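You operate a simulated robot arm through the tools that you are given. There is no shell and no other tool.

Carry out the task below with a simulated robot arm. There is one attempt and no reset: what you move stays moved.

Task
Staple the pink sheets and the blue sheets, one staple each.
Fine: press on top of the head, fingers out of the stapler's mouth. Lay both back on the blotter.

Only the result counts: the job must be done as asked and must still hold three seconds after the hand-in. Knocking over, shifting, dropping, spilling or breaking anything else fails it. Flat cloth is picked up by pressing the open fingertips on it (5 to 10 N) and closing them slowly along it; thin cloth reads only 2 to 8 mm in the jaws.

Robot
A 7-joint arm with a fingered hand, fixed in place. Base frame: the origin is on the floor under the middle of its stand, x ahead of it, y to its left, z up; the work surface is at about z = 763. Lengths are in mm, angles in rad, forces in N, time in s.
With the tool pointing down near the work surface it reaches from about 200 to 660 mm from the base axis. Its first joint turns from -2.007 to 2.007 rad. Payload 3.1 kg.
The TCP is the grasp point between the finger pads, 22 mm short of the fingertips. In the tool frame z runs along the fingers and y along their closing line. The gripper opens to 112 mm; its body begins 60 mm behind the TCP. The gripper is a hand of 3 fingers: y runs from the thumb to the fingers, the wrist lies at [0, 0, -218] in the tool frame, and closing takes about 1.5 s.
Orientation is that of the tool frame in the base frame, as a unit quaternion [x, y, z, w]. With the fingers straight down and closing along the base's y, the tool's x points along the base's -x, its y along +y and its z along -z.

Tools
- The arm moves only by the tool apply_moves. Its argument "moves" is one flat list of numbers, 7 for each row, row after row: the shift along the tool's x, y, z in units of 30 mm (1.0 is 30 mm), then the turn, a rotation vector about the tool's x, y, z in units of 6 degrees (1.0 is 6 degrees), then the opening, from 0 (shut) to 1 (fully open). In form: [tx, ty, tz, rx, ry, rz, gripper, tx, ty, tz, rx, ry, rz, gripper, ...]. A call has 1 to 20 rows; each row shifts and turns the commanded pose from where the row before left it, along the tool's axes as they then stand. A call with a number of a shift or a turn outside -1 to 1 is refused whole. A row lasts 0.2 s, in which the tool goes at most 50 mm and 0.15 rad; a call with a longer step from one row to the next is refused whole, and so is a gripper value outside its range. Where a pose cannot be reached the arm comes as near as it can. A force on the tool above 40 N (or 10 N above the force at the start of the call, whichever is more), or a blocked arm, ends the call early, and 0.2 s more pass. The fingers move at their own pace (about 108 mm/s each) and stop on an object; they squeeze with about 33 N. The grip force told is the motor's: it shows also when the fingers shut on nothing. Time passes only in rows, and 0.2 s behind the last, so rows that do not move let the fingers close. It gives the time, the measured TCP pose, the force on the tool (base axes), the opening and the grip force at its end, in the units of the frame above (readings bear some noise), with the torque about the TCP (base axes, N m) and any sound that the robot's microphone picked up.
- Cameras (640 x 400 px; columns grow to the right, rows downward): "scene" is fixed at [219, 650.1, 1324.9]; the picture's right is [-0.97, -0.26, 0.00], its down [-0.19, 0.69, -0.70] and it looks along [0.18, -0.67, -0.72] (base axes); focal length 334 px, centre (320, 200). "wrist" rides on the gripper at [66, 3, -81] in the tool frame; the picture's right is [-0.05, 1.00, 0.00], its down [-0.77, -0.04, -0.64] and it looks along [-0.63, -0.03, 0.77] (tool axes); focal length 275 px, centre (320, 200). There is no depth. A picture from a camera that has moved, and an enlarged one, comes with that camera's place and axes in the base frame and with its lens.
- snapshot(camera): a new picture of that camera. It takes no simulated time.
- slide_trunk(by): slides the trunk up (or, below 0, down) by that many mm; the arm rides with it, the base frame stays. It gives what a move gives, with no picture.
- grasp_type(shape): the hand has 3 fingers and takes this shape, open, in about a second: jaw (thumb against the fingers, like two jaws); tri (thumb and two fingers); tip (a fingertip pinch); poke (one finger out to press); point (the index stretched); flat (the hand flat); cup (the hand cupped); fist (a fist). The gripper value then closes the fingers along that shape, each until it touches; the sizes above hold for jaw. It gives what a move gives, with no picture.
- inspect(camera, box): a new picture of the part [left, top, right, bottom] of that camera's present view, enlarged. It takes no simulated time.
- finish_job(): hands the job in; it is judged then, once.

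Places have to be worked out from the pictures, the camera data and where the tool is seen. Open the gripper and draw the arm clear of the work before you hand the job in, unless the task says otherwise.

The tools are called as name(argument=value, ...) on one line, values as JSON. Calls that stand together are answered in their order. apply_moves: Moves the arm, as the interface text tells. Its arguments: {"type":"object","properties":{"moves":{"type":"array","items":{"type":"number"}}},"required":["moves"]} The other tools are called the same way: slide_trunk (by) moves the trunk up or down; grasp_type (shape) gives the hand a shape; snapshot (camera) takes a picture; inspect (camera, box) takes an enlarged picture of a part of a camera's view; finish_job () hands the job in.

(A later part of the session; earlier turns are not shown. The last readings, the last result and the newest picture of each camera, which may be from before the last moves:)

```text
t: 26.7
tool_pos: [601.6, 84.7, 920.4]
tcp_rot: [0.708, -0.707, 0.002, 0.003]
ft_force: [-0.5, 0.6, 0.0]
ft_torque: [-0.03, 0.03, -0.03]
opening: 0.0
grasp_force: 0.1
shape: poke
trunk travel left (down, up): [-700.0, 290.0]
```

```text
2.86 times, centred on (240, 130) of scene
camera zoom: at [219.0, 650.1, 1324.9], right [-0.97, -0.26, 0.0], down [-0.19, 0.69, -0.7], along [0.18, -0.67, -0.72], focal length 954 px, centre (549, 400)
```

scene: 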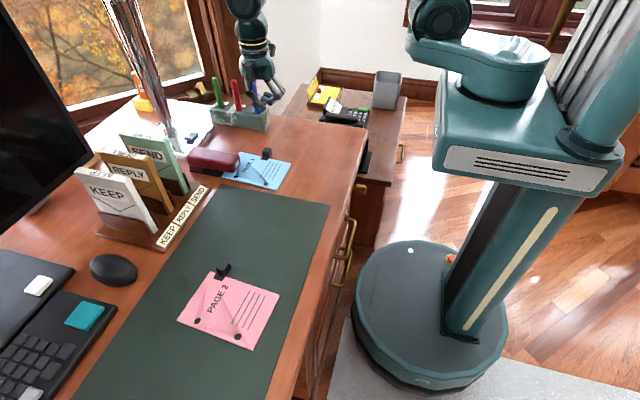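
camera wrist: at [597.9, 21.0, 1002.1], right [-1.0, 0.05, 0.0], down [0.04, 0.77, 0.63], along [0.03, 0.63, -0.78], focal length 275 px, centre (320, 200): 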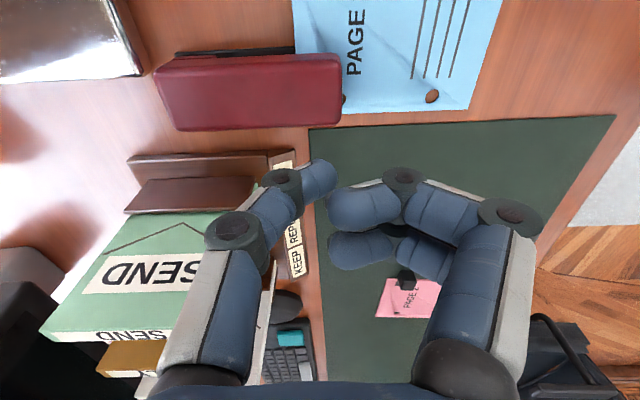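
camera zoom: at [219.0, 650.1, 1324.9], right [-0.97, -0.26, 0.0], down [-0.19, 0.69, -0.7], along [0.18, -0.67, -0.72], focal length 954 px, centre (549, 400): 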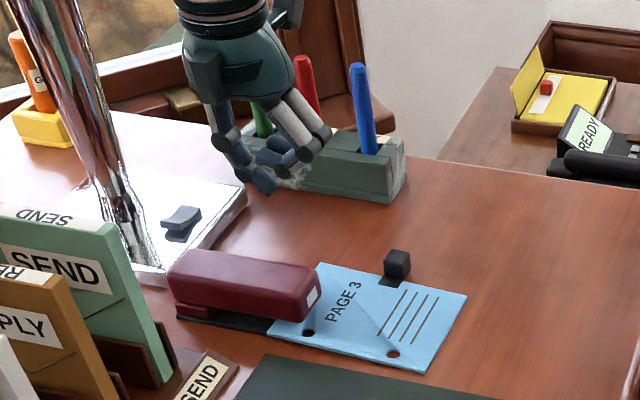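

The stapler head spans about x 585–715, y 67–104, and the fingertip is above roughly (600, 86), over the anvil. I'll descend 60 mm to hover just above the head.

apply_moves(moves=[0, -0.1, 0.5, 0, 0, 0, 1, 0, 0, 0.6, 0, 0, 0, 1, 0, 0, 0.5, 0, 0, 0, 1, 0, 0, 0.3, 0, 0, 0, 1, 0, 0, 0, 0, 0, 0, 1])

snapshot(camera="wrist")

inspect(camera="scene", box=[160, 80, 300, 200])

```text
t: 27.9
tool_pos: [605.1, 85.8, 865.6]
tcp_rot: [0.707, -0.707, 0.002, 0.003]
ft_force: [0.4, 0.1, 0.1]
ft_torque: [0.02, 0.0, -0.01]
opening: 0.0
grasp_force: 0.1
shape: poke
trunk travel left (down, up): [-700.0, 290.0]
```

```text
taken
camera wrist: at [601.0, 20.7, 945.1], right [-1.0, 0.05, 0.0], down [0.04, 0.78, 0.63], along [0.03, 0.63, -0.78], focal length 275 px, centre (320, 200)
```

wrist: 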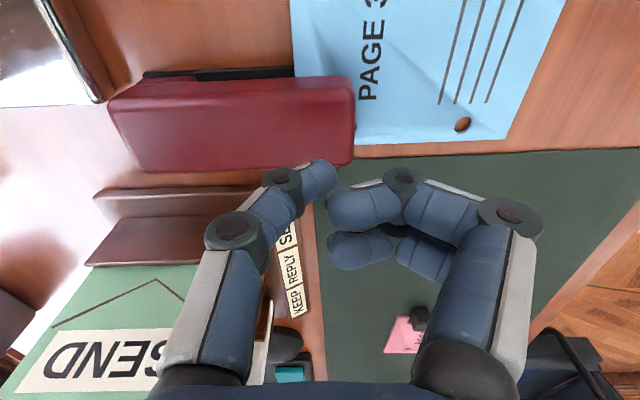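

```text
3.33 times, centred on (230, 140) of scene
camera zoom: at [219.0, 650.1, 1324.9], right [-0.97, -0.26, 0.0], down [-0.19, 0.69, -0.7], along [0.18, -0.67, -0.72], focal length 1113 px, centre (620, 400)
```

zoom: 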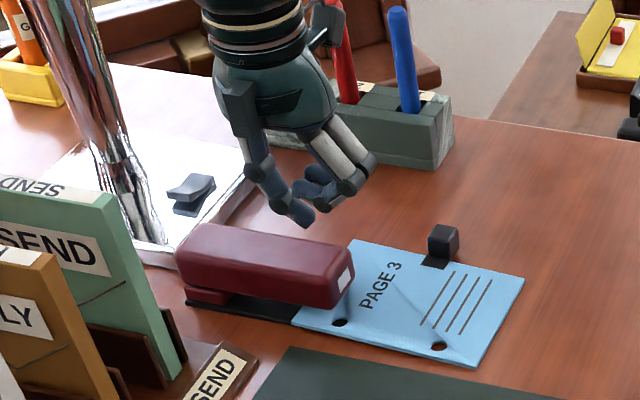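

The fingertip hovers about 20 mm above the head. I'll lower it in small steps and watch the force for first contact.

apply_moves(moves=[0, 0, 0.2, 0, 0, 0, 1, 0, 0, 0.2, 0, 0, 0, 1, 0, 0, 0.1, 0, 0, 0, 1, 0, 0, 0, 0, 0, 0, 1])

inspect(camera="scene", box=[190, 110, 290, 190])

```text
t: 28.9
tool_pos: [606.2, 84.3, 850.7]
tcp_rot: [0.707, -0.707, 0.003, 0.003]
ft_force: [0.8, -0.2, 0.2]
ft_torque: [-0.01, 0.0, 0.03]
opening: 0.1
grasp_force: 0.0
shape: poke
trunk travel left (down, up): [-700.0, 290.0]
```

```text
5.00 times, centred on (240, 150) of scene
camera zoom: at [219.0, 650.1, 1324.9], right [-0.97, -0.26, 0.0], down [-0.19, 0.69, -0.7], along [0.18, -0.67, -0.72], focal length 1669 px, centre (720, 450)
```

zoom: 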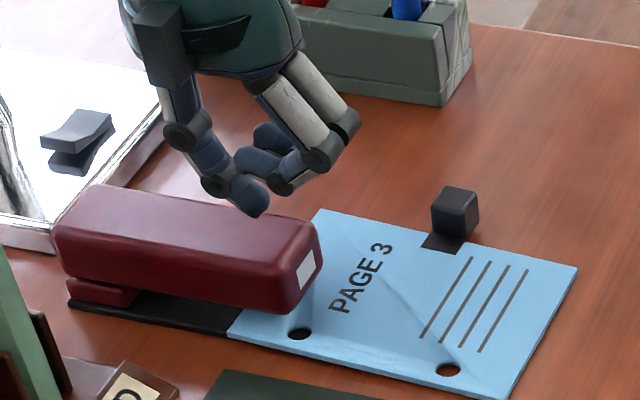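

apply_moves(moves=[0, 0, 0.1, 0, 0, 0, 1, 0, 0, 0.1, 0, 0, 0, 1, 0, 0, 0, 0, 0, 0, 1])

inspect(camera="scene", box=[190, 110, 290, 190])

```text
t: 29.7
tool_pos: [603.9, 84.9, 843.1]
tcp_rot: [-0.707, 0.707, -0.001, -0.004]
ft_force: [-1.0, -0.3, -0.7]
ft_torque: [0.02, -0.04, 0.01]
opening: 0.0
grasp_force: 0.1
shape: poke
trunk travel left (down, up): [-700.0, 290.0]
```

```text
5.00 times, centred on (240, 150) of scene
camera zoom: at [219.0, 650.1, 1324.9], right [-0.97, -0.26, 0.0], down [-0.19, 0.69, -0.7], along [0.18, -0.67, -0.72], focal length 1669 px, centre (720, 450)
```

zoom: 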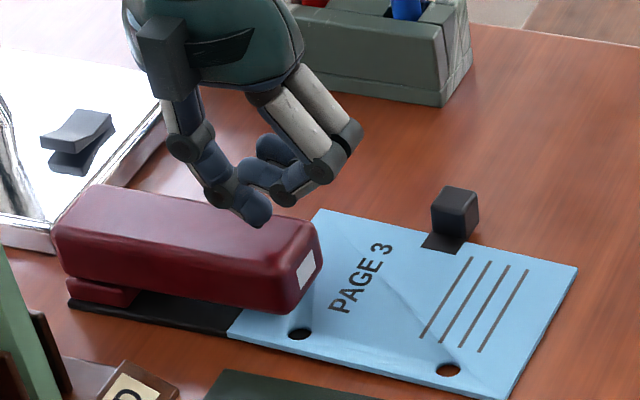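

apply_moves(moves=[0, 0, 0.07, 0, 0, 0, 1, 0, 0, 0.07, 0, 0, 0, 1, 0, 0, 0, 0, 0, 0, 1])

inspect(camera="scene", box=[190, 110, 290, 190])

```text
t: 30.5
tool_pos: [604.3, 84.2, 838.1]
tcp_rot: [0.707, -0.707, 0.002, 0.003]
ft_force: [0.4, 0.2, 0.2]
ft_torque: [0.05, 0.01, 0.04]
opening: 0.0
grasp_force: 0.1
shape: poke
trunk travel left (down, up): [-700.0, 290.0]
```

```text
5.00 times, centred on (240, 150) of scene
camera zoom: at [219.0, 650.1, 1324.9], right [-0.97, -0.26, 0.0], down [-0.19, 0.69, -0.7], along [0.18, -0.67, -0.72], focal length 1669 px, centre (720, 450)
```

zoom: 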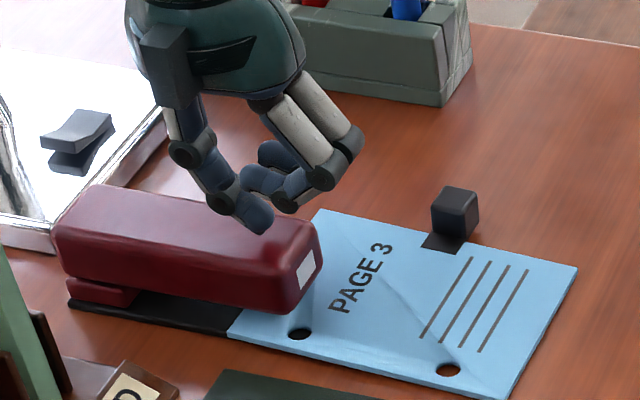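

apply_moves(moves=[0, 0, 0.06, 0, 0, 0, 1, 0, 0, 0.06, 0, 0, 0, 1, 0, 0, 0, 0, 0, 0, 1])

inspect(camera="scene", box=[190, 110, 290, 190])

```text
t: 31.3
tool_pos: [604.4, 85.2, 834.9]
tcp_rot: [-0.707, 0.707, -0.002, -0.004]
ft_force: [0.3, 0.0, 0.5]
ft_torque: [0.01, 0.03, 0.02]
opening: 0.0
grasp_force: 0.0
shape: poke
trunk travel left (down, up): [-700.0, 290.0]
```

```text
5.00 times, centred on (240, 150) of scene
camera zoom: at [219.0, 650.1, 1324.9], right [-0.97, -0.26, 0.0], down [-0.19, 0.69, -0.7], along [0.18, -0.67, -0.72], focal length 1669 px, centre (720, 450)
```

zoom: 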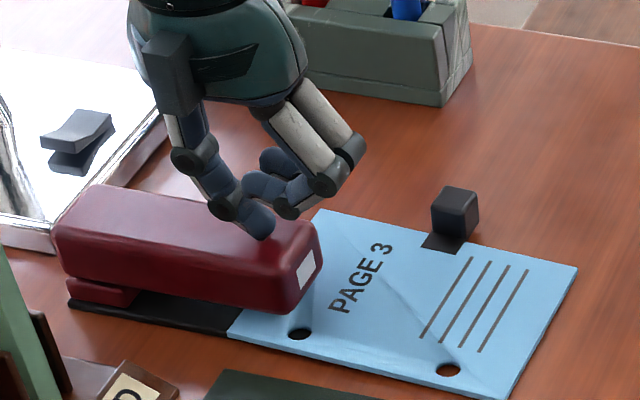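

apply_moves(moves=[0, 0, 0.06, 0, 0, 0, 1, 0, 0, 0.06, 0, 0, 0, 1, 0, 0, 0, 0, 0, 0, 1])

inspect(camera="scene", box=[190, 110, 290, 190])

```text
t: 32.1
tool_pos: [604.8, 85.2, 833.2]
tcp_rot: [-0.707, 0.708, -0.002, -0.004]
ft_force: [0.5, 0.5, 4.6]
ft_torque: [0.03, 0.02, -0.01]
opening: 0.1
grasp_force: 0.1
shape: poke
trunk travel left (down, up): [-700.0, 290.0]
```

```text
5.00 times, centred on (240, 150) of scene
camera zoom: at [219.0, 650.1, 1324.9], right [-0.97, -0.26, 0.0], down [-0.19, 0.69, -0.7], along [0.18, -0.67, -0.72], focal length 1669 px, centre (720, 450)
```

zoom: 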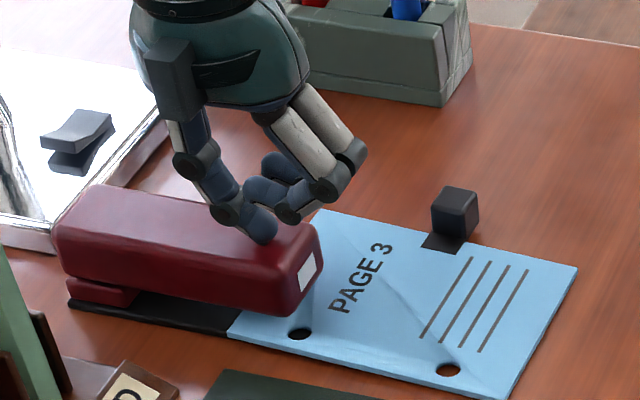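

First contact reads 4.6 N and the head has started to dip. I'll keep pressing down in small increments until the stapler clicks.

apply_moves(moves=[0, 0, 0.08, 0, 0, 0, 1, 0, 0, 0.08, 0, 0, 0, 1, 0, 0, 0, 0, 0, 0, 1])

inspect(camera="scene", box=[190, 110, 290, 190])

```text
t: 32.9
tool_pos: [602.5, 84.8, 829.0]
tcp_rot: [-0.707, 0.707, -0.002, -0.002]
ft_force: [-2.1, 2.0, 5.2]
ft_torque: [0.07, 0.05, 0.02]
opening: 0.0
grasp_force: 0.0
shape: poke
trunk travel left (down, up): [-700.0, 290.0]
```

```text
5.00 times, centred on (240, 150) of scene
camera zoom: at [219.0, 650.1, 1324.9], right [-0.97, -0.26, 0.0], down [-0.19, 0.69, -0.7], along [0.18, -0.67, -0.72], focal length 1669 px, centre (720, 450)
```

zoom: 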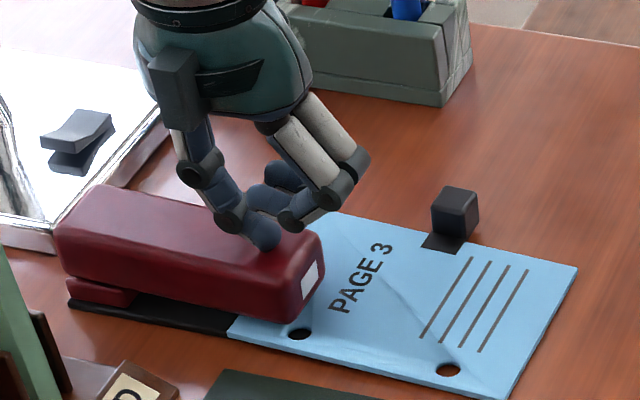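

apply_moves(moves=[0, 0, 0.08, 0, 0, 0, 1, 0, 0, 0.08, 0, 0, 0, 1, 0, 0, 0, 0, 0, 0, 1])

inspect(camera="scene", box=[190, 110, 290, 190])

```text
t: 33.7
tool_pos: [603.2, 85.3, 824.3]
tcp_rot: [-0.707, 0.707, -0.001, -0.002]
ft_force: [0.0, 2.0, 13.4]
ft_torque: [0.01, 0.05, 0.01]
opening: 0.0
grasp_force: 0.0
shape: poke
trunk travel left (down, up): [-700.0, 290.0]
```

```text
5.00 times, centred on (240, 150) of scene
camera zoom: at [219.0, 650.1, 1324.9], right [-0.97, -0.26, 0.0], down [-0.19, 0.69, -0.7], along [0.18, -0.67, -0.72], focal length 1669 px, centre (720, 450)
```

zoom: 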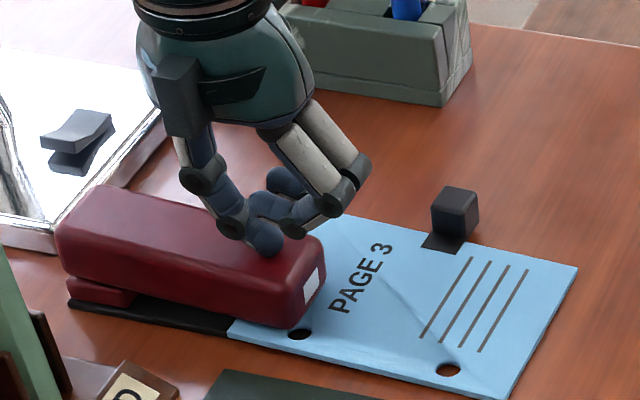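

13.4 N now, and the head is nearly down on the sheet. I'll press further.

apply_moves(moves=[0, 0, 0.08, 0, 0, 0, 1, 0, 0, 0.08, 0, 0, 0, 1, 0, 0, 0, 0, 0, 0, 1])

inspect(camera="scene", box=[190, 110, 290, 190])

```text
t: 34.5
tool_pos: [603.8, 85.4, 821.2]
tcp_rot: [-0.707, 0.707, -0.003, -0.001]
ft_force: [8.3, 0.8, 33.0]
ft_torque: [0.05, 0.08, -0.03]
opening: 0.0
grasp_force: 0.1
shape: poke
trunk travel left (down, up): [-700.0, 290.0]
```

```text
5.00 times, centred on (240, 150) of scene
camera zoom: at [219.0, 650.1, 1324.9], right [-0.97, -0.26, 0.0], down [-0.19, 0.69, -0.7], along [0.18, -0.67, -0.72], focal length 1669 px, centre (720, 450)
```

zoom: 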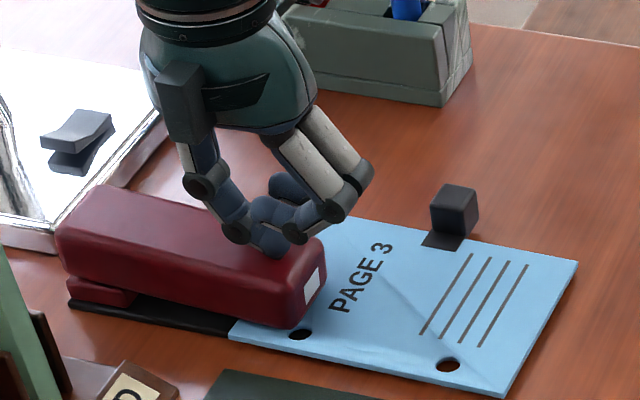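

The head is clamped on the sheet at 33 N but I've heard no click. I'll press a little more; starting from this force, the stop limit is about 43 N.

apply_moves(moves=[0, 0, 0.05, 0, 0, 0, 1, 0, 0, 0, 0, 0, 0, 1])

inspect(camera="scene", box=[190, 110, 290, 190])

```text
t: 35.1
tool_pos: [603.5, 85.3, 818.9]
tcp_rot: [-0.707, 0.707, -0.003, -0.001]
ft_force: [8.3, -0.3, 34.1]
ft_torque: [0.03, 0.18, -0.01]
opening: 0.2
grasp_force: 0.2
shape: poke
trunk travel left (down, up): [-700.0, 290.0]
```

```text
5.00 times, centred on (240, 150) of scene
camera zoom: at [219.0, 650.1, 1324.9], right [-0.97, -0.26, 0.0], down [-0.19, 0.69, -0.7], along [0.18, -0.67, -0.72], focal length 1669 px, centre (720, 450)
```

zoom: 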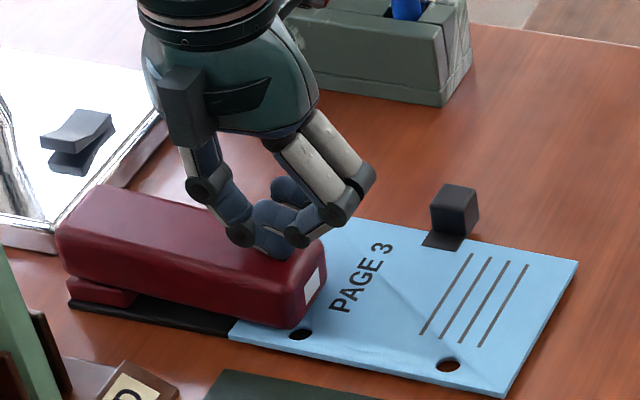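

The force has levelled off at 34 N because the poking finger is bending, and there's still no click. I'll release gently, rise, and switch to the stiffer fist.

apply_moves(moves=[0, 0, -0.1, 0, 0, 0, 1, 0, 0, -0.1, 0, 0, 0, 1, 0, 0, -0.1, 0, 0, 0, 1, 0, 0, -0.1, 0, 0, 0, 1, 0, 0, -0.15, 0, 0, 0, 1, 0, 0, -0.2, 0, 0, 0, 1, 0, 0, -0.4, 0, 0, 0, 1, 0, 0, -0.8, 0, 0, 0, 1, 0, 0, -0.9, 0, 0, 0, 1, 0, 0, -0.7, 0, 0, 0, 1, 0, 0, 0, 0, 0, 0, 1])

grasp_type(shape="fist")

snapshot(camera="wrist")

inspect(camera="scene", box=[160, 60, 300, 200])

```text
t: 37.5
tool_pos: [605.4, 83.9, 922.2]
tcp_rot: [0.708, -0.707, 0.002, 0.003]
ft_force: [0.1, -0.6, 0.2]
ft_torque: [0.05, -0.01, 0.01]
opening: 0.0
grasp_force: 0.0
shape: poke
trunk travel left (down, up): [-700.0, 290.0]
```

```text
t: 38.4
tool_pos: [604.8, 84.8, 922.3]
tcp_rot: [-0.707, 0.707, -0.002, -0.003]
ft_force: [0.0, -0.3, -0.7]
ft_torque: [0.01, 0.0, -0.03]
opening: 0.0
grasp_force: 0.0
shape: fist
trunk travel left (down, up): [-700.0, 290.0]
```

```text
taken
camera wrist: at [601.2, 20.7, 1002.9], right [-1.0, 0.05, 0.0], down [0.04, 0.78, 0.63], along [0.03, 0.63, -0.78], focal length 275 px, centre (320, 200)
```

wrist: 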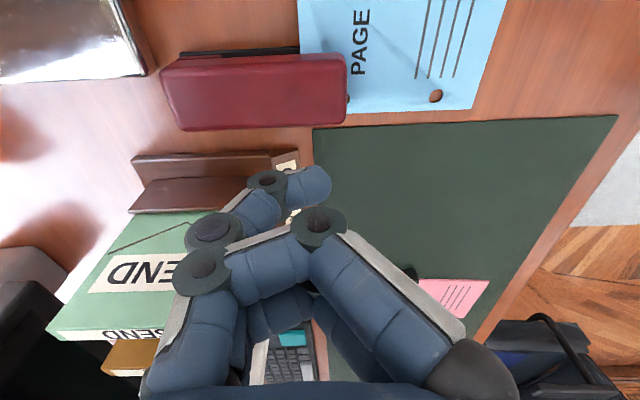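

```text
2.86 times, centred on (230, 130) of scene
camera zoom: at [219.0, 650.1, 1324.9], right [-0.97, -0.26, 0.0], down [-0.19, 0.69, -0.7], along [0.18, -0.67, -0.72], focal length 954 px, centre (577, 400)
```

zoom: 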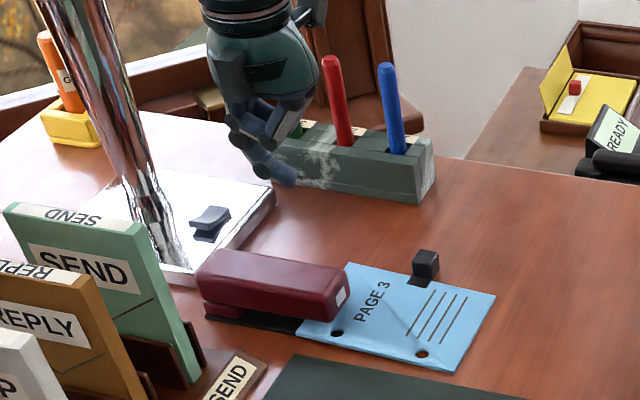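

The stapler has sprung back, and sheet and stapler are unmoved. The fist still has the thumb sticking out, so I'll close it with gripper 0 and look.

apply_moves(moves=[0, 0, 0, 0, 0, 0, 0, 0, 0, 0, 0, 0, 0, 0, 0, 0, 0, 0, 0, 0, 0, 0, 0, 0, 0, 0, 0, 0, 0, 0, 0, 0, 0, 0, 0, 0, 0, 0, 0, 0, 0, 0])

snapshot(camera="wrist")

inspect(camera="scene", box=[190, 60, 290, 140])

```text
t: 39.8
tool_pos: [604.7, 85.3, 922.0]
tcp_rot: [-0.706, 0.708, -0.002, -0.004]
ft_force: [0.9, 0.5, -0.3]
ft_torque: [0.0, -0.01, 0.0]
opening: 0.0
grasp_force: 0.0
shape: fist
trunk travel left (down, up): [-700.0, 290.0]
```

```text
taken
camera wrist: at [601.2, 20.7, 1002.9], right [-1.0, 0.05, 0.0], down [0.04, 0.78, 0.63], along [0.03, 0.63, -0.78], focal length 275 px, centre (320, 200)
```

wrist: 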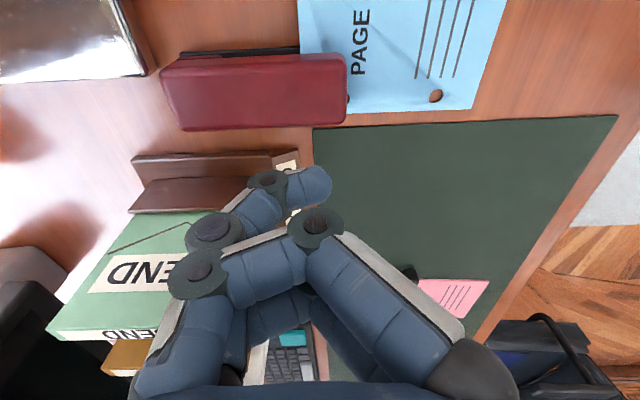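

```text
5.00 times, centred on (240, 100) of scene
camera zoom: at [219.0, 650.1, 1324.9], right [-0.97, -0.26, 0.0], down [-0.19, 0.69, -0.7], along [0.18, -0.67, -0.72], focal length 1669 px, centre (720, 700)
```

zoom: 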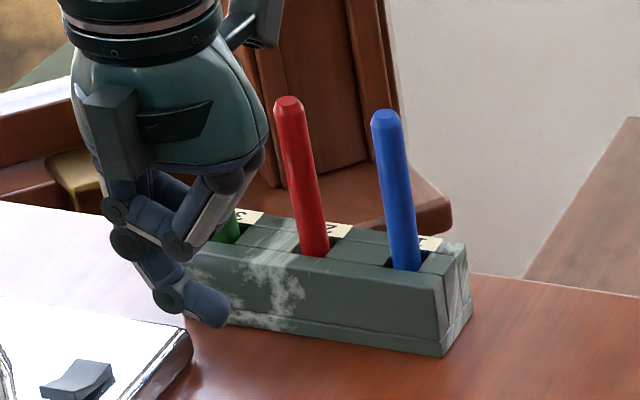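

The thumb still protrudes, so a fist would bend the same way. Before pressing again I need to know whether a staple was already driven, since only one is allowed. I'll open the jaw shape and back off in -x so the wrist camera can look under the head from the front.

grasp_type(shape="jaw")

apply_moves(moves=[0, 0.4, 0, 0, 0, 0, 0.7, 0, 0.8, 0, 0, 0, 0, 0.7, 0, 1, 0, 0, 0, 0, 0.7, 0, 1, 0, 0, 0, 0, 0.7, 0, 1, 0, 0, 0, 0, 0.7, 0, 1, 0, 0, 0, 0, 0.7, 0, 1, 0, 0, 0, 0, 0.7, 0, 1, 0, 0, 0, 0, 0.7, 0, 0.9, 0, 0, 0, 0, 0.7, 0, 0.6, 0, 0, 0, 0, 0.7, 0, 0.3, 0, 0, 0, 0, 0.7])

apply_moves(moves=[0, 0, 0, 0, 0, 1, 0.7, 0, 0, 0, 0, 0, 1, 0.7, 0, 0, 0, 0, 0, 1, 0.7, 0, 0, 0, 0, 0, 1, 0.7, 0, 0, 0, 0, 0, 1, 0.7, 0, 0, 0, 0, 0, 1, 0.7, 0, 0, 0, 0, 0, 1, 0.7, 0, 0, 0, 0, 0, 1, 0.7, 0, 0, 0, 0, 0, 1, 0.7, 0, 0, 0, 0, 0, 1, 0.7, 0, 0, 0, 0, 0, 1, 0.7, 0, 0, 0, 0, 0, 1, 0.7, 0, 0, 0, 0, 0, 1, 0.7, 0, 0, 0, 0, 0, 1, 0.7, 0, 0, 0, 0, 0, 1, 0.7, 0, 0, 0, 0, 0, 0, 0.7])

snapshot(camera="wrist")

```text
t: 40.7
tool_pos: [604.6, 85.4, 921.9]
tcp_rot: [0.707, -0.707, 0.002, 0.003]
ft_force: [0.0, -0.3, 0.0]
ft_torque: [0.03, -0.02, -0.01]
opening: 47.8
grasp_force: 0.0
shape: jaw
trunk travel left (down, up): [-700.0, 290.0]
```

```text
t: 43.1
tool_pos: [335.2, 86.9, 922.9]
tcp_rot: [0.707, -0.707, 0.001, 0.004]
ft_force: [0.8, -0.7, 0.0]
ft_torque: [0.03, 0.02, -0.02]
opening: 0.1
grasp_force: 0.1
shape: jaw
trunk travel left (down, up): [-700.0, 290.0]
```

```text
t: 46.5
tool_pos: [335.9, 85.6, 923.2]
tcp_rot: [0.002, 1.0, -0.004, -0.001]
ft_force: [0.1, 0.3, -0.3]
ft_torque: [-0.02, 0.0, -0.02]
opening: 0.0
grasp_force: 0.1
shape: jaw
trunk travel left (down, up): [-700.0, 290.0]
```

```text
taken
camera wrist: at [269.0, 90.9, 1003.7], right [0.05, 1.0, -0.01], down [0.77, -0.03, 0.63], along [0.63, -0.04, -0.77], focal length 275 px, centre (320, 200)
```

wrist: 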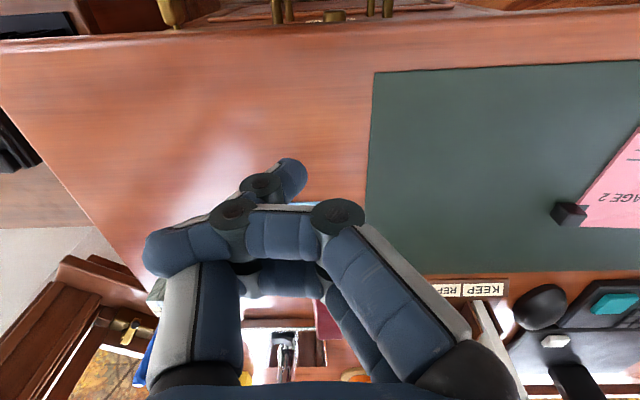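

The opening reads 0 even though I commanded 0.7. The fingers look folded across each other, so I'll inspect the hand.

inspect(camera="wrist", box=[120, 140, 520, 390])

snapshot(camera="scene")

inspect(camera="scene", box=[280, 40, 400, 180])

```text
1.60 times, centred on (320, 265) of wrist
camera zoom: at [269.0, 90.9, 1003.7], right [0.05, 1.0, -0.01], down [0.77, -0.03, 0.63], along [0.63, -0.04, -0.77], focal length 440 px, centre (320, 96)
```

zoom: 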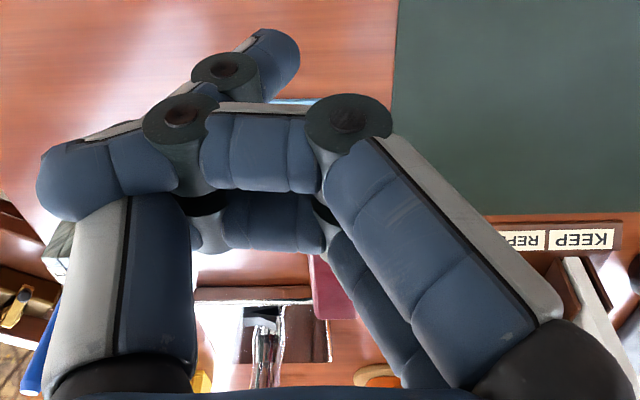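

```text
taken
```

scene: 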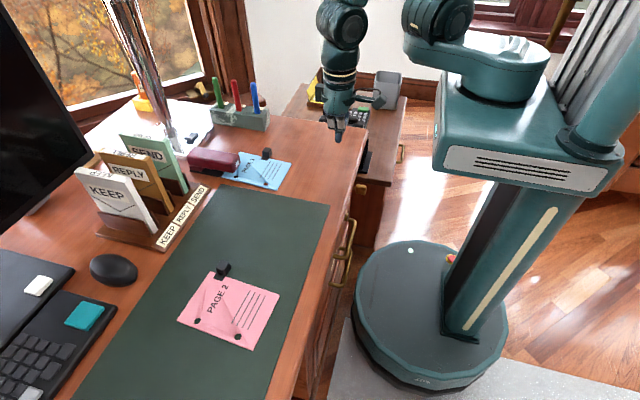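

```text
2.86 times, centred on (340, 110) of scene
camera zoom: at [219.0, 650.1, 1324.9], right [-0.97, -0.26, 0.0], down [-0.19, 0.69, -0.7], along [0.18, -0.67, -0.72], focal length 954 px, centre (263, 457)
```

zoom: 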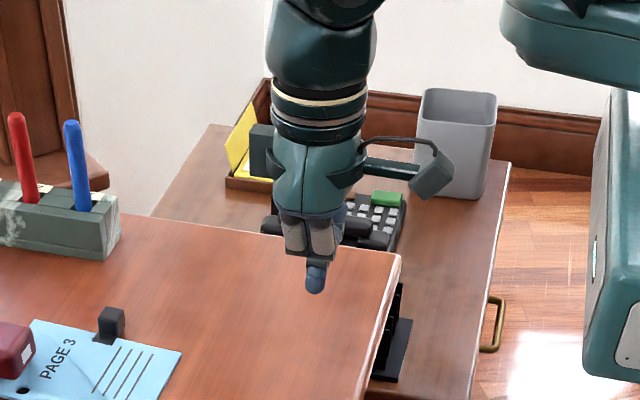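

The two fingers have hooked across the thumb. I'll try opening the hand through the flat shape to free them, while it's high and clear.

grasp_type(shape="flat")

inspect(camera="wrist", box=[120, 140, 520, 390])

inspect(camera="scene", box=[280, 40, 400, 180])

```text
t: 47.4
tool_pos: [336.0, 85.8, 924.0]
tcp_rot: [-0.001, 1.0, -0.004, -0.001]
ft_force: [0.0, -0.2, 1.0]
ft_torque: [0.02, -0.03, -0.01]
opening: 0.0
grasp_force: 0.1
shape: flat
trunk travel left (down, up): [-700.0, 290.0]
```

```text
1.60 times, centred on (320, 265) of wrist
camera zoom: at [269.0, 90.8, 1003.7], right [0.05, 1.0, -0.01], down [0.77, -0.03, 0.63], along [0.63, -0.03, -0.77], focal length 440 px, centre (320, 96)
```

zoom: 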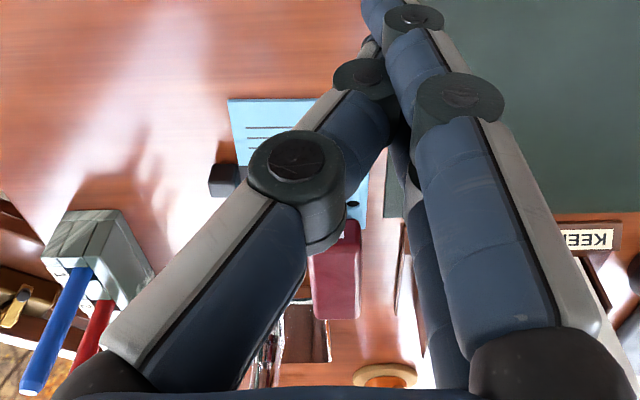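

```text
2.86 times, centred on (340, 110) of scene
camera zoom: at [219.0, 650.1, 1324.9], right [-0.97, -0.26, 0.0], down [-0.19, 0.69, -0.7], along [0.18, -0.67, -0.72], focal length 954 px, centre (263, 457)
```

zoom: 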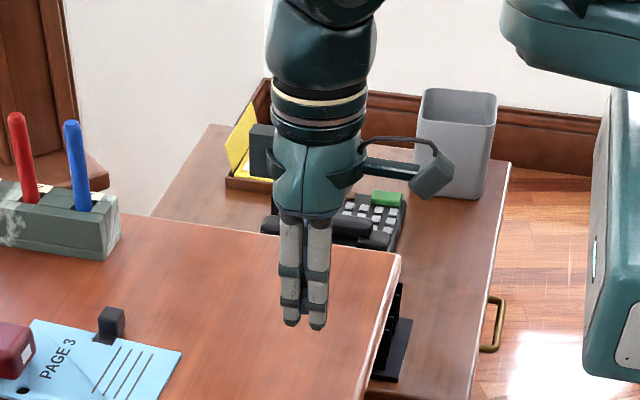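

The fingers are straight and untangled now. I'll go back to jaw, open.

grasp_type(shape="jaw")

apply_moves(moves=[0, 0, 0, 0, 0, 0, 1, 0, 0, 0, 0, 0, 0, 1, 0, 0, 0, 0, 0, 0, 1, 0, 0, 0, 0, 0, 0, 1, 0, 0, 0, 0, 0, 0, 1])

snapshot(camera="wrist")

```text
t: 48.3
tool_pos: [336.3, 86.0, 923.5]
tcp_rot: [0.0, 1.0, -0.004, -0.002]
ft_force: [0.3, 0.1, -0.6]
ft_torque: [0.02, -0.03, 0.01]
opening: 112.0
grasp_force: 0.1
shape: jaw
trunk travel left (down, up): [-700.0, 290.0]
```

```text
t: 49.5
tool_pos: [336.2, 85.1, 923.7]
tcp_rot: [0.0, 1.0, -0.003, -0.001]
ft_force: [-0.4, 0.0, 0.7]
ft_torque: [0.01, -0.04, 0.0]
opening: 111.8
grasp_force: 0.1
shape: jaw
trunk travel left (down, up): [-700.0, 290.0]
```

```text
taken
camera wrist: at [269.0, 90.8, 1003.7], right [0.05, 1.0, -0.01], down [0.77, -0.03, 0.63], along [0.63, -0.03, -0.77], focal length 275 px, centre (320, 200)
```

wrist: 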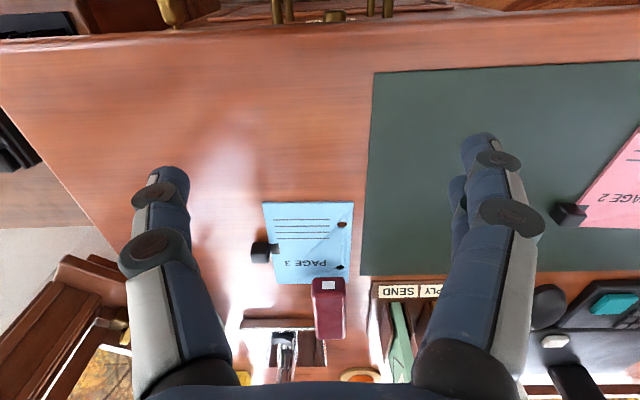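

The jaw is fully open. I'll lower to z≈835 here, in front of everything, so the camera sees under the stapler head at a shallow angle.

apply_moves(moves=[0, 0, 0.5, 0, 0, 0, 1, 0, 0, 0.8, 0, 0, 0, 1, 0, 0, 0.8, 0, 0, 0, 1, 0, 0, 0.5, 0, 0, 0, 1, 0, 0, 0.3, 0, 0, 0, 1, 0, 0, 0, 0, 0, 0, 1])

snapshot(camera="wrist")

inspect(camera="wrist", box=[250, 270, 410, 370])

```text
t: 50.9
tool_pos: [335.5, 86.1, 836.2]
tcp_rot: [0.0, 1.0, -0.003, 0.0]
ft_force: [0.3, -0.5, 0.0]
ft_torque: [0.0, -0.03, 0.02]
opening: 112.0
grasp_force: 0.0
shape: jaw
trunk travel left (down, up): [-700.0, 290.0]
```

```text
taken
camera wrist: at [268.2, 90.7, 916.7], right [0.05, 1.0, -0.01], down [0.77, -0.03, 0.63], along [0.63, -0.03, -0.77], focal length 275 px, centre (320, 200)
```

wrist: 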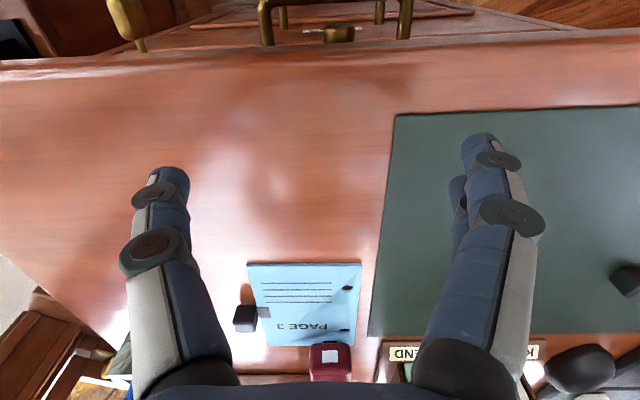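

```text
4.00 times, centred on (330, 320) of wrist
camera zoom: at [268.2, 90.7, 916.7], right [0.05, 1.0, -0.01], down [0.77, -0.03, 0.63], along [0.63, -0.03, -0.77], focal length 1101 px, centre (280, -280)
```

zoom: 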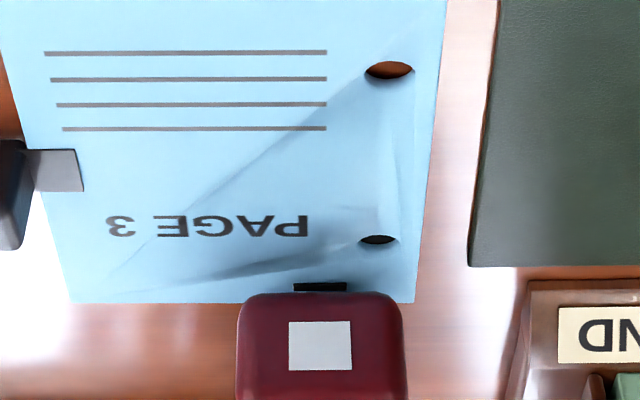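

There's a dark rectangle right at the head's lower front edge. It could be the magazine nose or something on the sheet, so I'll go lower and zoom in further.

inspect(camera="wrist", box=[300, 325, 364, 365])

apply_moves(moves=[0, 0, 0.5, 0, 0, 0, 1, 0, 0, 0.6, 0, 0, 0, 1, 0, 0, 0, 0, 0, 0, 1])

inspect(camera="wrist", box=[240, 300, 400, 400])

inspect(camera="wrist", box=[300, 345, 364, 385])

```text
10.00 times, centred on (332, 345) of wrist
camera zoom: at [268.2, 90.7, 916.7], right [0.05, 1.0, -0.01], down [0.77, -0.03, 0.63], along [0.63, -0.03, -0.77], focal length 2753 px, centre (200, -1250)
```

zoom: 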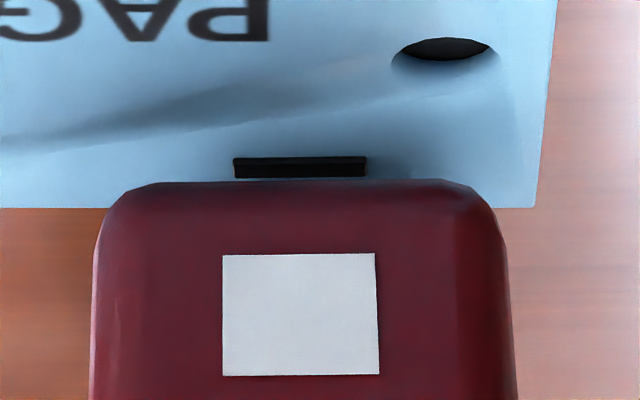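

```text
t: 51.7
tool_pos: [335.8, 87.2, 802.8]
tcp_rot: [0.0, 1.0, -0.003, 0.0]
ft_force: [-0.2, 0.1, -0.2]
ft_torque: [0.01, 0.02, 0.01]
opening: 111.9
grasp_force: 0.1
shape: jaw
trunk travel left (down, up): [-700.0, 290.0]
```

```text
4.00 times, centred on (320, 350) of wrist
camera zoom: at [268.4, 90.5, 883.5], right [0.05, 1.0, -0.01], down [0.77, -0.03, 0.63], along [0.63, -0.03, -0.77], focal length 1101 px, centre (320, -400)
```

zoom: 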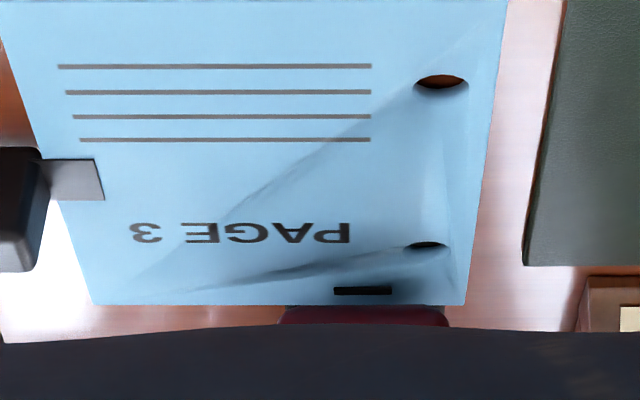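

```text
10.00 times, centred on (332, 365) of wrist
camera zoom: at [268.4, 90.5, 883.5], right [0.05, 1.0, -0.01], down [0.77, -0.03, 0.63], along [0.63, -0.03, -0.77], focal length 2753 px, centre (200, -1450)
```

zoom: 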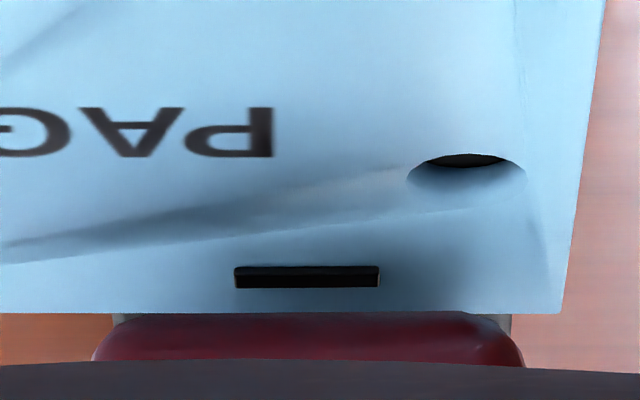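

That bar lies on the sheet itself, not on the head: it kept its place relative to the sheet edge when the camera moved. So the blue stack already has its one staple, about 8 mm from the top edge, and no second press is needed. I'll raise, turn back to the x-closing orientation, and return to the blue clip.

apply_moves(moves=[0, 0, -0.6, 0, 0, 0, 1, 0, 0, -0.9, 0, 0, 0, 0.8, 0, 0, -0.9, 0, 0, 0, 0.6, 0, 0, -0.9, 0, 0, 0, 0.5, 0, 0, 0, 0, 0, -1, 0.5, 0, 0, 0, 0, 0, -1, 0.5, 0, 0, 0, 0, 0, -1, 0.5, 0, 0, 0, 0, 0, -1, 0.5, 0, 0, 0, 0, 0, -1, 0.5, 0, 0, 0, 0, 0, -1, 0.5, 0, 0, 0, 0, 0, -1, 0.5, 0, 0, 0, 0, 0, -1, 0.5, 0, 0, 0, 0, 0, -1, 0.5, 0, 0, 0, 0, 0, -1, 0.5, 0, 0, 0, 0, 0, -1, 0.5, 0, 0, 0, 0, 0, -1, 0.5, 0, 0, 0, 0, 0, -1, 0.5, 0, 0, 0, 0, 0, -1, 0.5, 0, 0, 0, 0, 0, -1, 0.5])

apply_moves(moves=[0.2, -0.4, 0, 0, 0, 0, 0.5, 0.4, -0.9, 0, 0, 0, 0, 0.5, 0.4, -0.9, 0, 0, 0, 0, 0.5, 0.4, -0.9, 0, 0, 0, 0, 0.5, 0.4, -0.9, 0, 0, 0, 0, 0.5, 0.4, -0.9, 0, 0, 0, 0, 0.5, 0.4, -0.9, 0, 0, 0, 0, 0.5, 0.25, -0.7, 0, 0, 0, 0, 0.5, 0.15, -0.4, 0, 0, 0, 0, 0.5, 0, 0, 0, 0, 0, 0, 0.5])

snapshot(camera="wrist")

inspect(camera="scene", box=[190, 130, 290, 200])

```text
t: 55.7
tool_pos: [336.5, 85.2, 902.4]
tcp_rot: [0.708, -0.706, 0.002, 0.003]
ft_force: [-0.8, 0.5, -0.4]
ft_torque: [0.02, -0.01, -0.01]
opening: 56.7
grasp_force: 0.1
shape: jaw
trunk travel left (down, up): [-700.0, 290.0]
```

```text
t: 57.9
tool_pos: [543.0, -3.5, 903.3]
tcp_rot: [-0.707, 0.708, -0.002, -0.003]
ft_force: [0.5, -0.3, 0.2]
ft_torque: [0.02, 0.01, 0.01]
opening: 56.4
grasp_force: 0.0
shape: jaw
trunk travel left (down, up): [-700.0, 290.0]
```

```text
taken
camera wrist: at [538.6, -68.6, 983.4], right [-1.0, 0.05, 0.0], down [0.04, 0.78, 0.63], along [0.03, 0.63, -0.78], focal length 275 px, centre (320, 200)
```

wrist: 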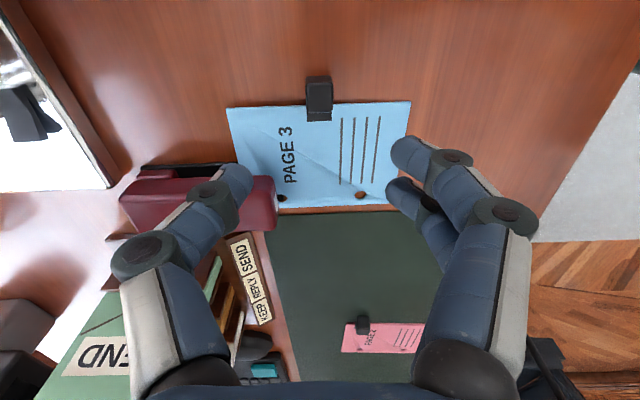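

```text
5.71 times, centred on (240, 165) of scene
camera zoom: at [219.0, 650.1, 1324.9], right [-0.97, -0.26, 0.0], down [-0.19, 0.69, -0.7], along [0.18, -0.67, -0.72], focal length 1908 px, centre (777, 400)
```

zoom: 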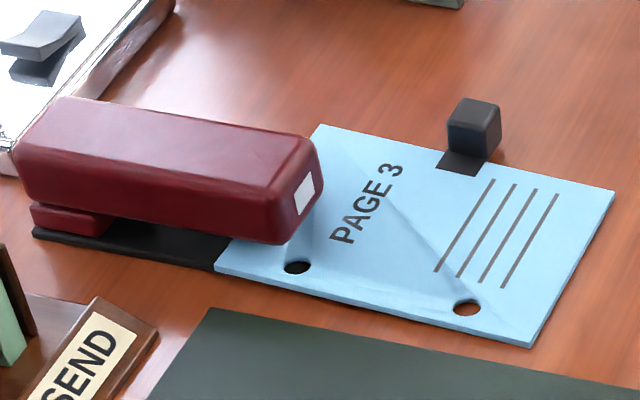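

The sheet and clip are exactly where I left them. I'll descend over the clip with the same 3° pitch as at release.

apply_moves(moves=[0, 0, 0.6, 0, 0, 0, 0.45, 0, 0, 0.9, 0.25, 0, 0, 0.45, 0, 0, 0.9, 0.25, 0, 0, 0.45, 0, 0, 0.6, 0, 0, 0, 0.45, 0, 0, 0.4, 0, 0, 0, 0.45, 0, 0, 0.3, 0, 0, 0, 0.45, 0, 0, 0, 0, 0, 0, 0.45])

snapshot(camera="wrist")

inspect(camera="scene", box=[190, 130, 290, 200])

```text
t: 59.5
tool_pos: [545.1, -6.0, 791.1]
tcp_rot: [0.707, -0.707, 0.02, -0.016]
ft_force: [0.9, 0.1, 1.1]
ft_torque: [-0.03, -0.04, -0.02]
opening: 50.9
grasp_force: 0.0
shape: jaw
trunk travel left (down, up): [-700.0, 290.0]
```

```text
taken
camera wrist: at [537.1, -70.1, 871.9], right [-1.0, 0.05, -0.05], down [0.0, 0.78, 0.63], along [0.07, 0.63, -0.77], focal length 275 px, centre (320, 200)
```

wrist: 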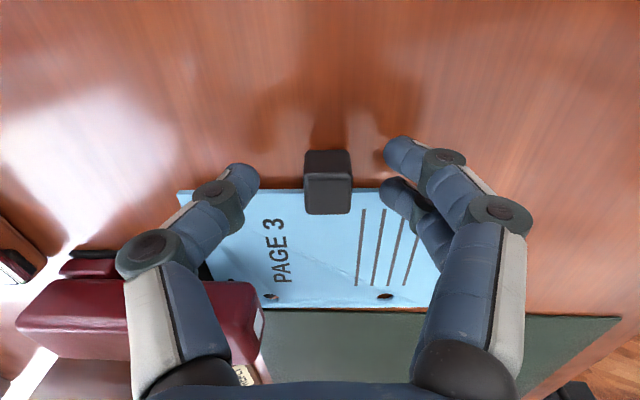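

```text
5.71 times, centred on (240, 165) of scene
camera zoom: at [219.0, 650.1, 1324.9], right [-0.97, -0.26, 0.0], down [-0.19, 0.69, -0.7], along [0.18, -0.67, -0.72], focal length 1908 px, centre (777, 400)
```

zoom: 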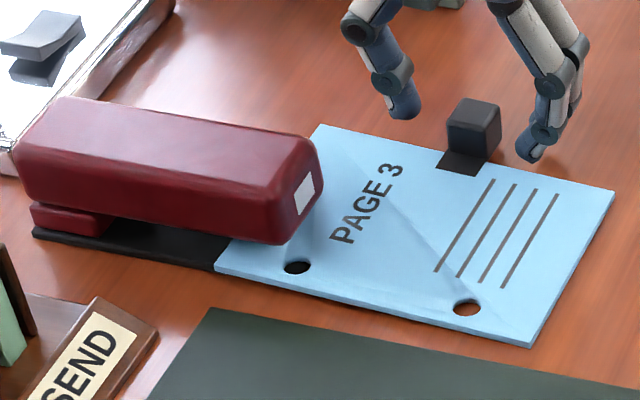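

The tool is about 3 mm off in x and y compared with release. I'll correct that and close on the block.

apply_moves(moves=[-0.09, 0.1, 0, 0, 0, 0, 0.45, 0, 0, 0, 0, 0, 0, 0.38, 0, 0, 0, 0, 0, 0, 0.3, 0, 0, 0, 0, 0, 0, 0.25, 0, 0, 0, 0, 0, 0, 0.2, 0, 0, 0, 0, 0, 0, 0.15, 0, 0, 0, 0, 0, 0, 0.1, 0, 0, 0, 0, 0, 0, 0, 0, 0, 0, 0, 0, 0, 0])

snapshot(camera="wrist")

inspect(camera="scene", box=[190, 130, 290, 200])

```text
t: 61.5
tool_pos: [541.6, -2.3, 791.3]
tcp_rot: [0.707, -0.707, 0.02, -0.016]
ft_force: [0.8, 0.2, -0.3]
ft_torque: [0.03, 0.01, 0.02]
opening: 14.1
grasp_force: 33.7
shape: jaw
trunk travel left (down, up): [-700.0, 290.0]
```

```text
taken
camera wrist: at [533.9, -67.1, 871.8], right [-1.0, 0.05, -0.05], down [0.0, 0.78, 0.63], along [0.07, 0.63, -0.77], focal length 275 px, centre (320, 200)
```

wrist: 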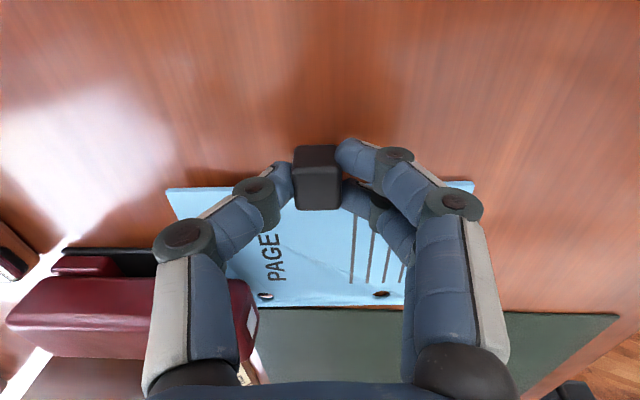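

```text
5.71 times, centred on (240, 165) of scene
camera zoom: at [219.0, 650.1, 1324.9], right [-0.97, -0.26, 0.0], down [-0.19, 0.69, -0.7], along [0.18, -0.67, -0.72], focal length 1908 px, centre (777, 400)
```

zoom: 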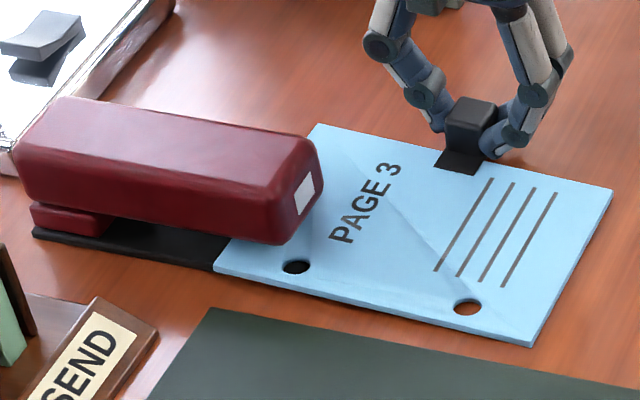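

Gripped again at 33 N. I'll lift about 4 mm to clear the base, then draw the sheet straight out in -x.

apply_moves(moves=[0, 0, -0.07, 0, 0, 0, 0, 0, 0, -0.07, 0, 0, 0, 0, 0, 0, 0, 0, 0, 0, 0])

inspect(camera="scene", box=[190, 130, 290, 200])

```text
t: 62.3
tool_pos: [542.9, -2.5, 795.7]
tcp_rot: [-0.706, 0.708, -0.02, 0.015]
ft_force: [0.8, 0.8, 0.3]
ft_torque: [-0.02, 0.02, 0.01]
opening: 14.2
grasp_force: 32.8
shape: jaw
trunk travel left (down, up): [-700.0, 290.0]
```

```text
5.71 times, centred on (240, 165) of scene
camera zoom: at [219.0, 650.1, 1324.9], right [-0.97, -0.26, 0.0], down [-0.19, 0.69, -0.7], along [0.18, -0.67, -0.72], focal length 1908 px, centre (777, 400)
```

zoom: 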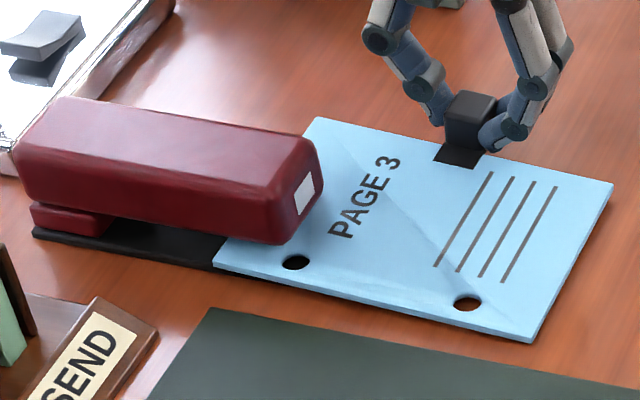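

apply_moves(moves=[0, 0.1, -0.01, 0, 0, 0, 0, 0, 0.2, -0.01, 0, 0, 0, 0, 0, 0.3, -0.016, 0, 0, 0, 0, 0, 0.4, -0.02, 0, 0, 0, 0, 0, 0.5, -0.026, 0, 0, 0, 0, 0, 0.5, -0.026, 0, 0, 0, 0, 0, 0.3, -0.016, 0, 0, 0, 0, 0, 0.0, 0, 0, 0, 0, 0])

inspect(camera="scene", box=[190, 130, 330, 210])

snapshot(camera="wrist")

```text
t: 64.1
tool_pos: [473.9, -2.9, 796.9]
tcp_rot: [0.707, -0.707, 0.018, -0.015]
ft_force: [-0.7, 0.2, -0.9]
ft_torque: [-0.04, 0.03, 0.02]
opening: 14.2
grasp_force: 32.3
shape: jaw
trunk travel left (down, up): [-700.0, 290.0]
```

```text
4.57 times, centred on (260, 170) of scene
camera zoom: at [219.0, 650.1, 1324.9], right [-0.97, -0.26, 0.0], down [-0.19, 0.69, -0.7], along [0.18, -0.67, -0.72], focal length 1526 px, centre (594, 337)
```

zoom: 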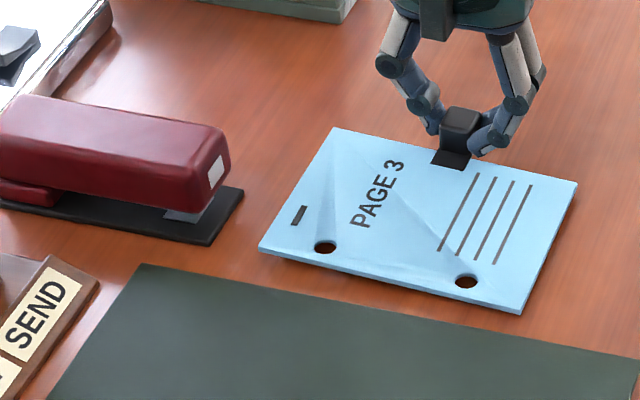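

```text
taken
camera wrist: at [465.8, -67.3, 876.8], right [-1.0, 0.05, -0.05], down [0.0, 0.77, 0.63], along [0.07, 0.63, -0.77], focal length 275 px, centre (320, 200)
```

wrist: 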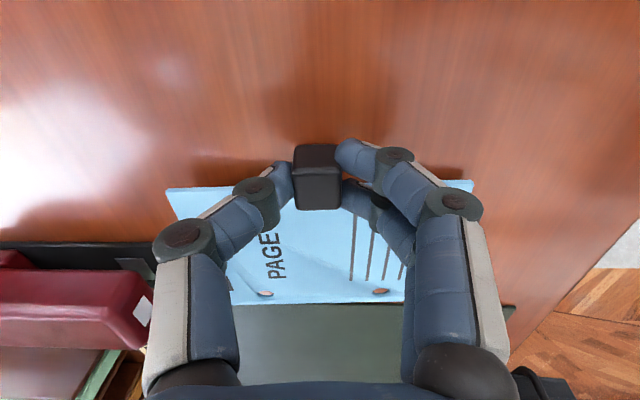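

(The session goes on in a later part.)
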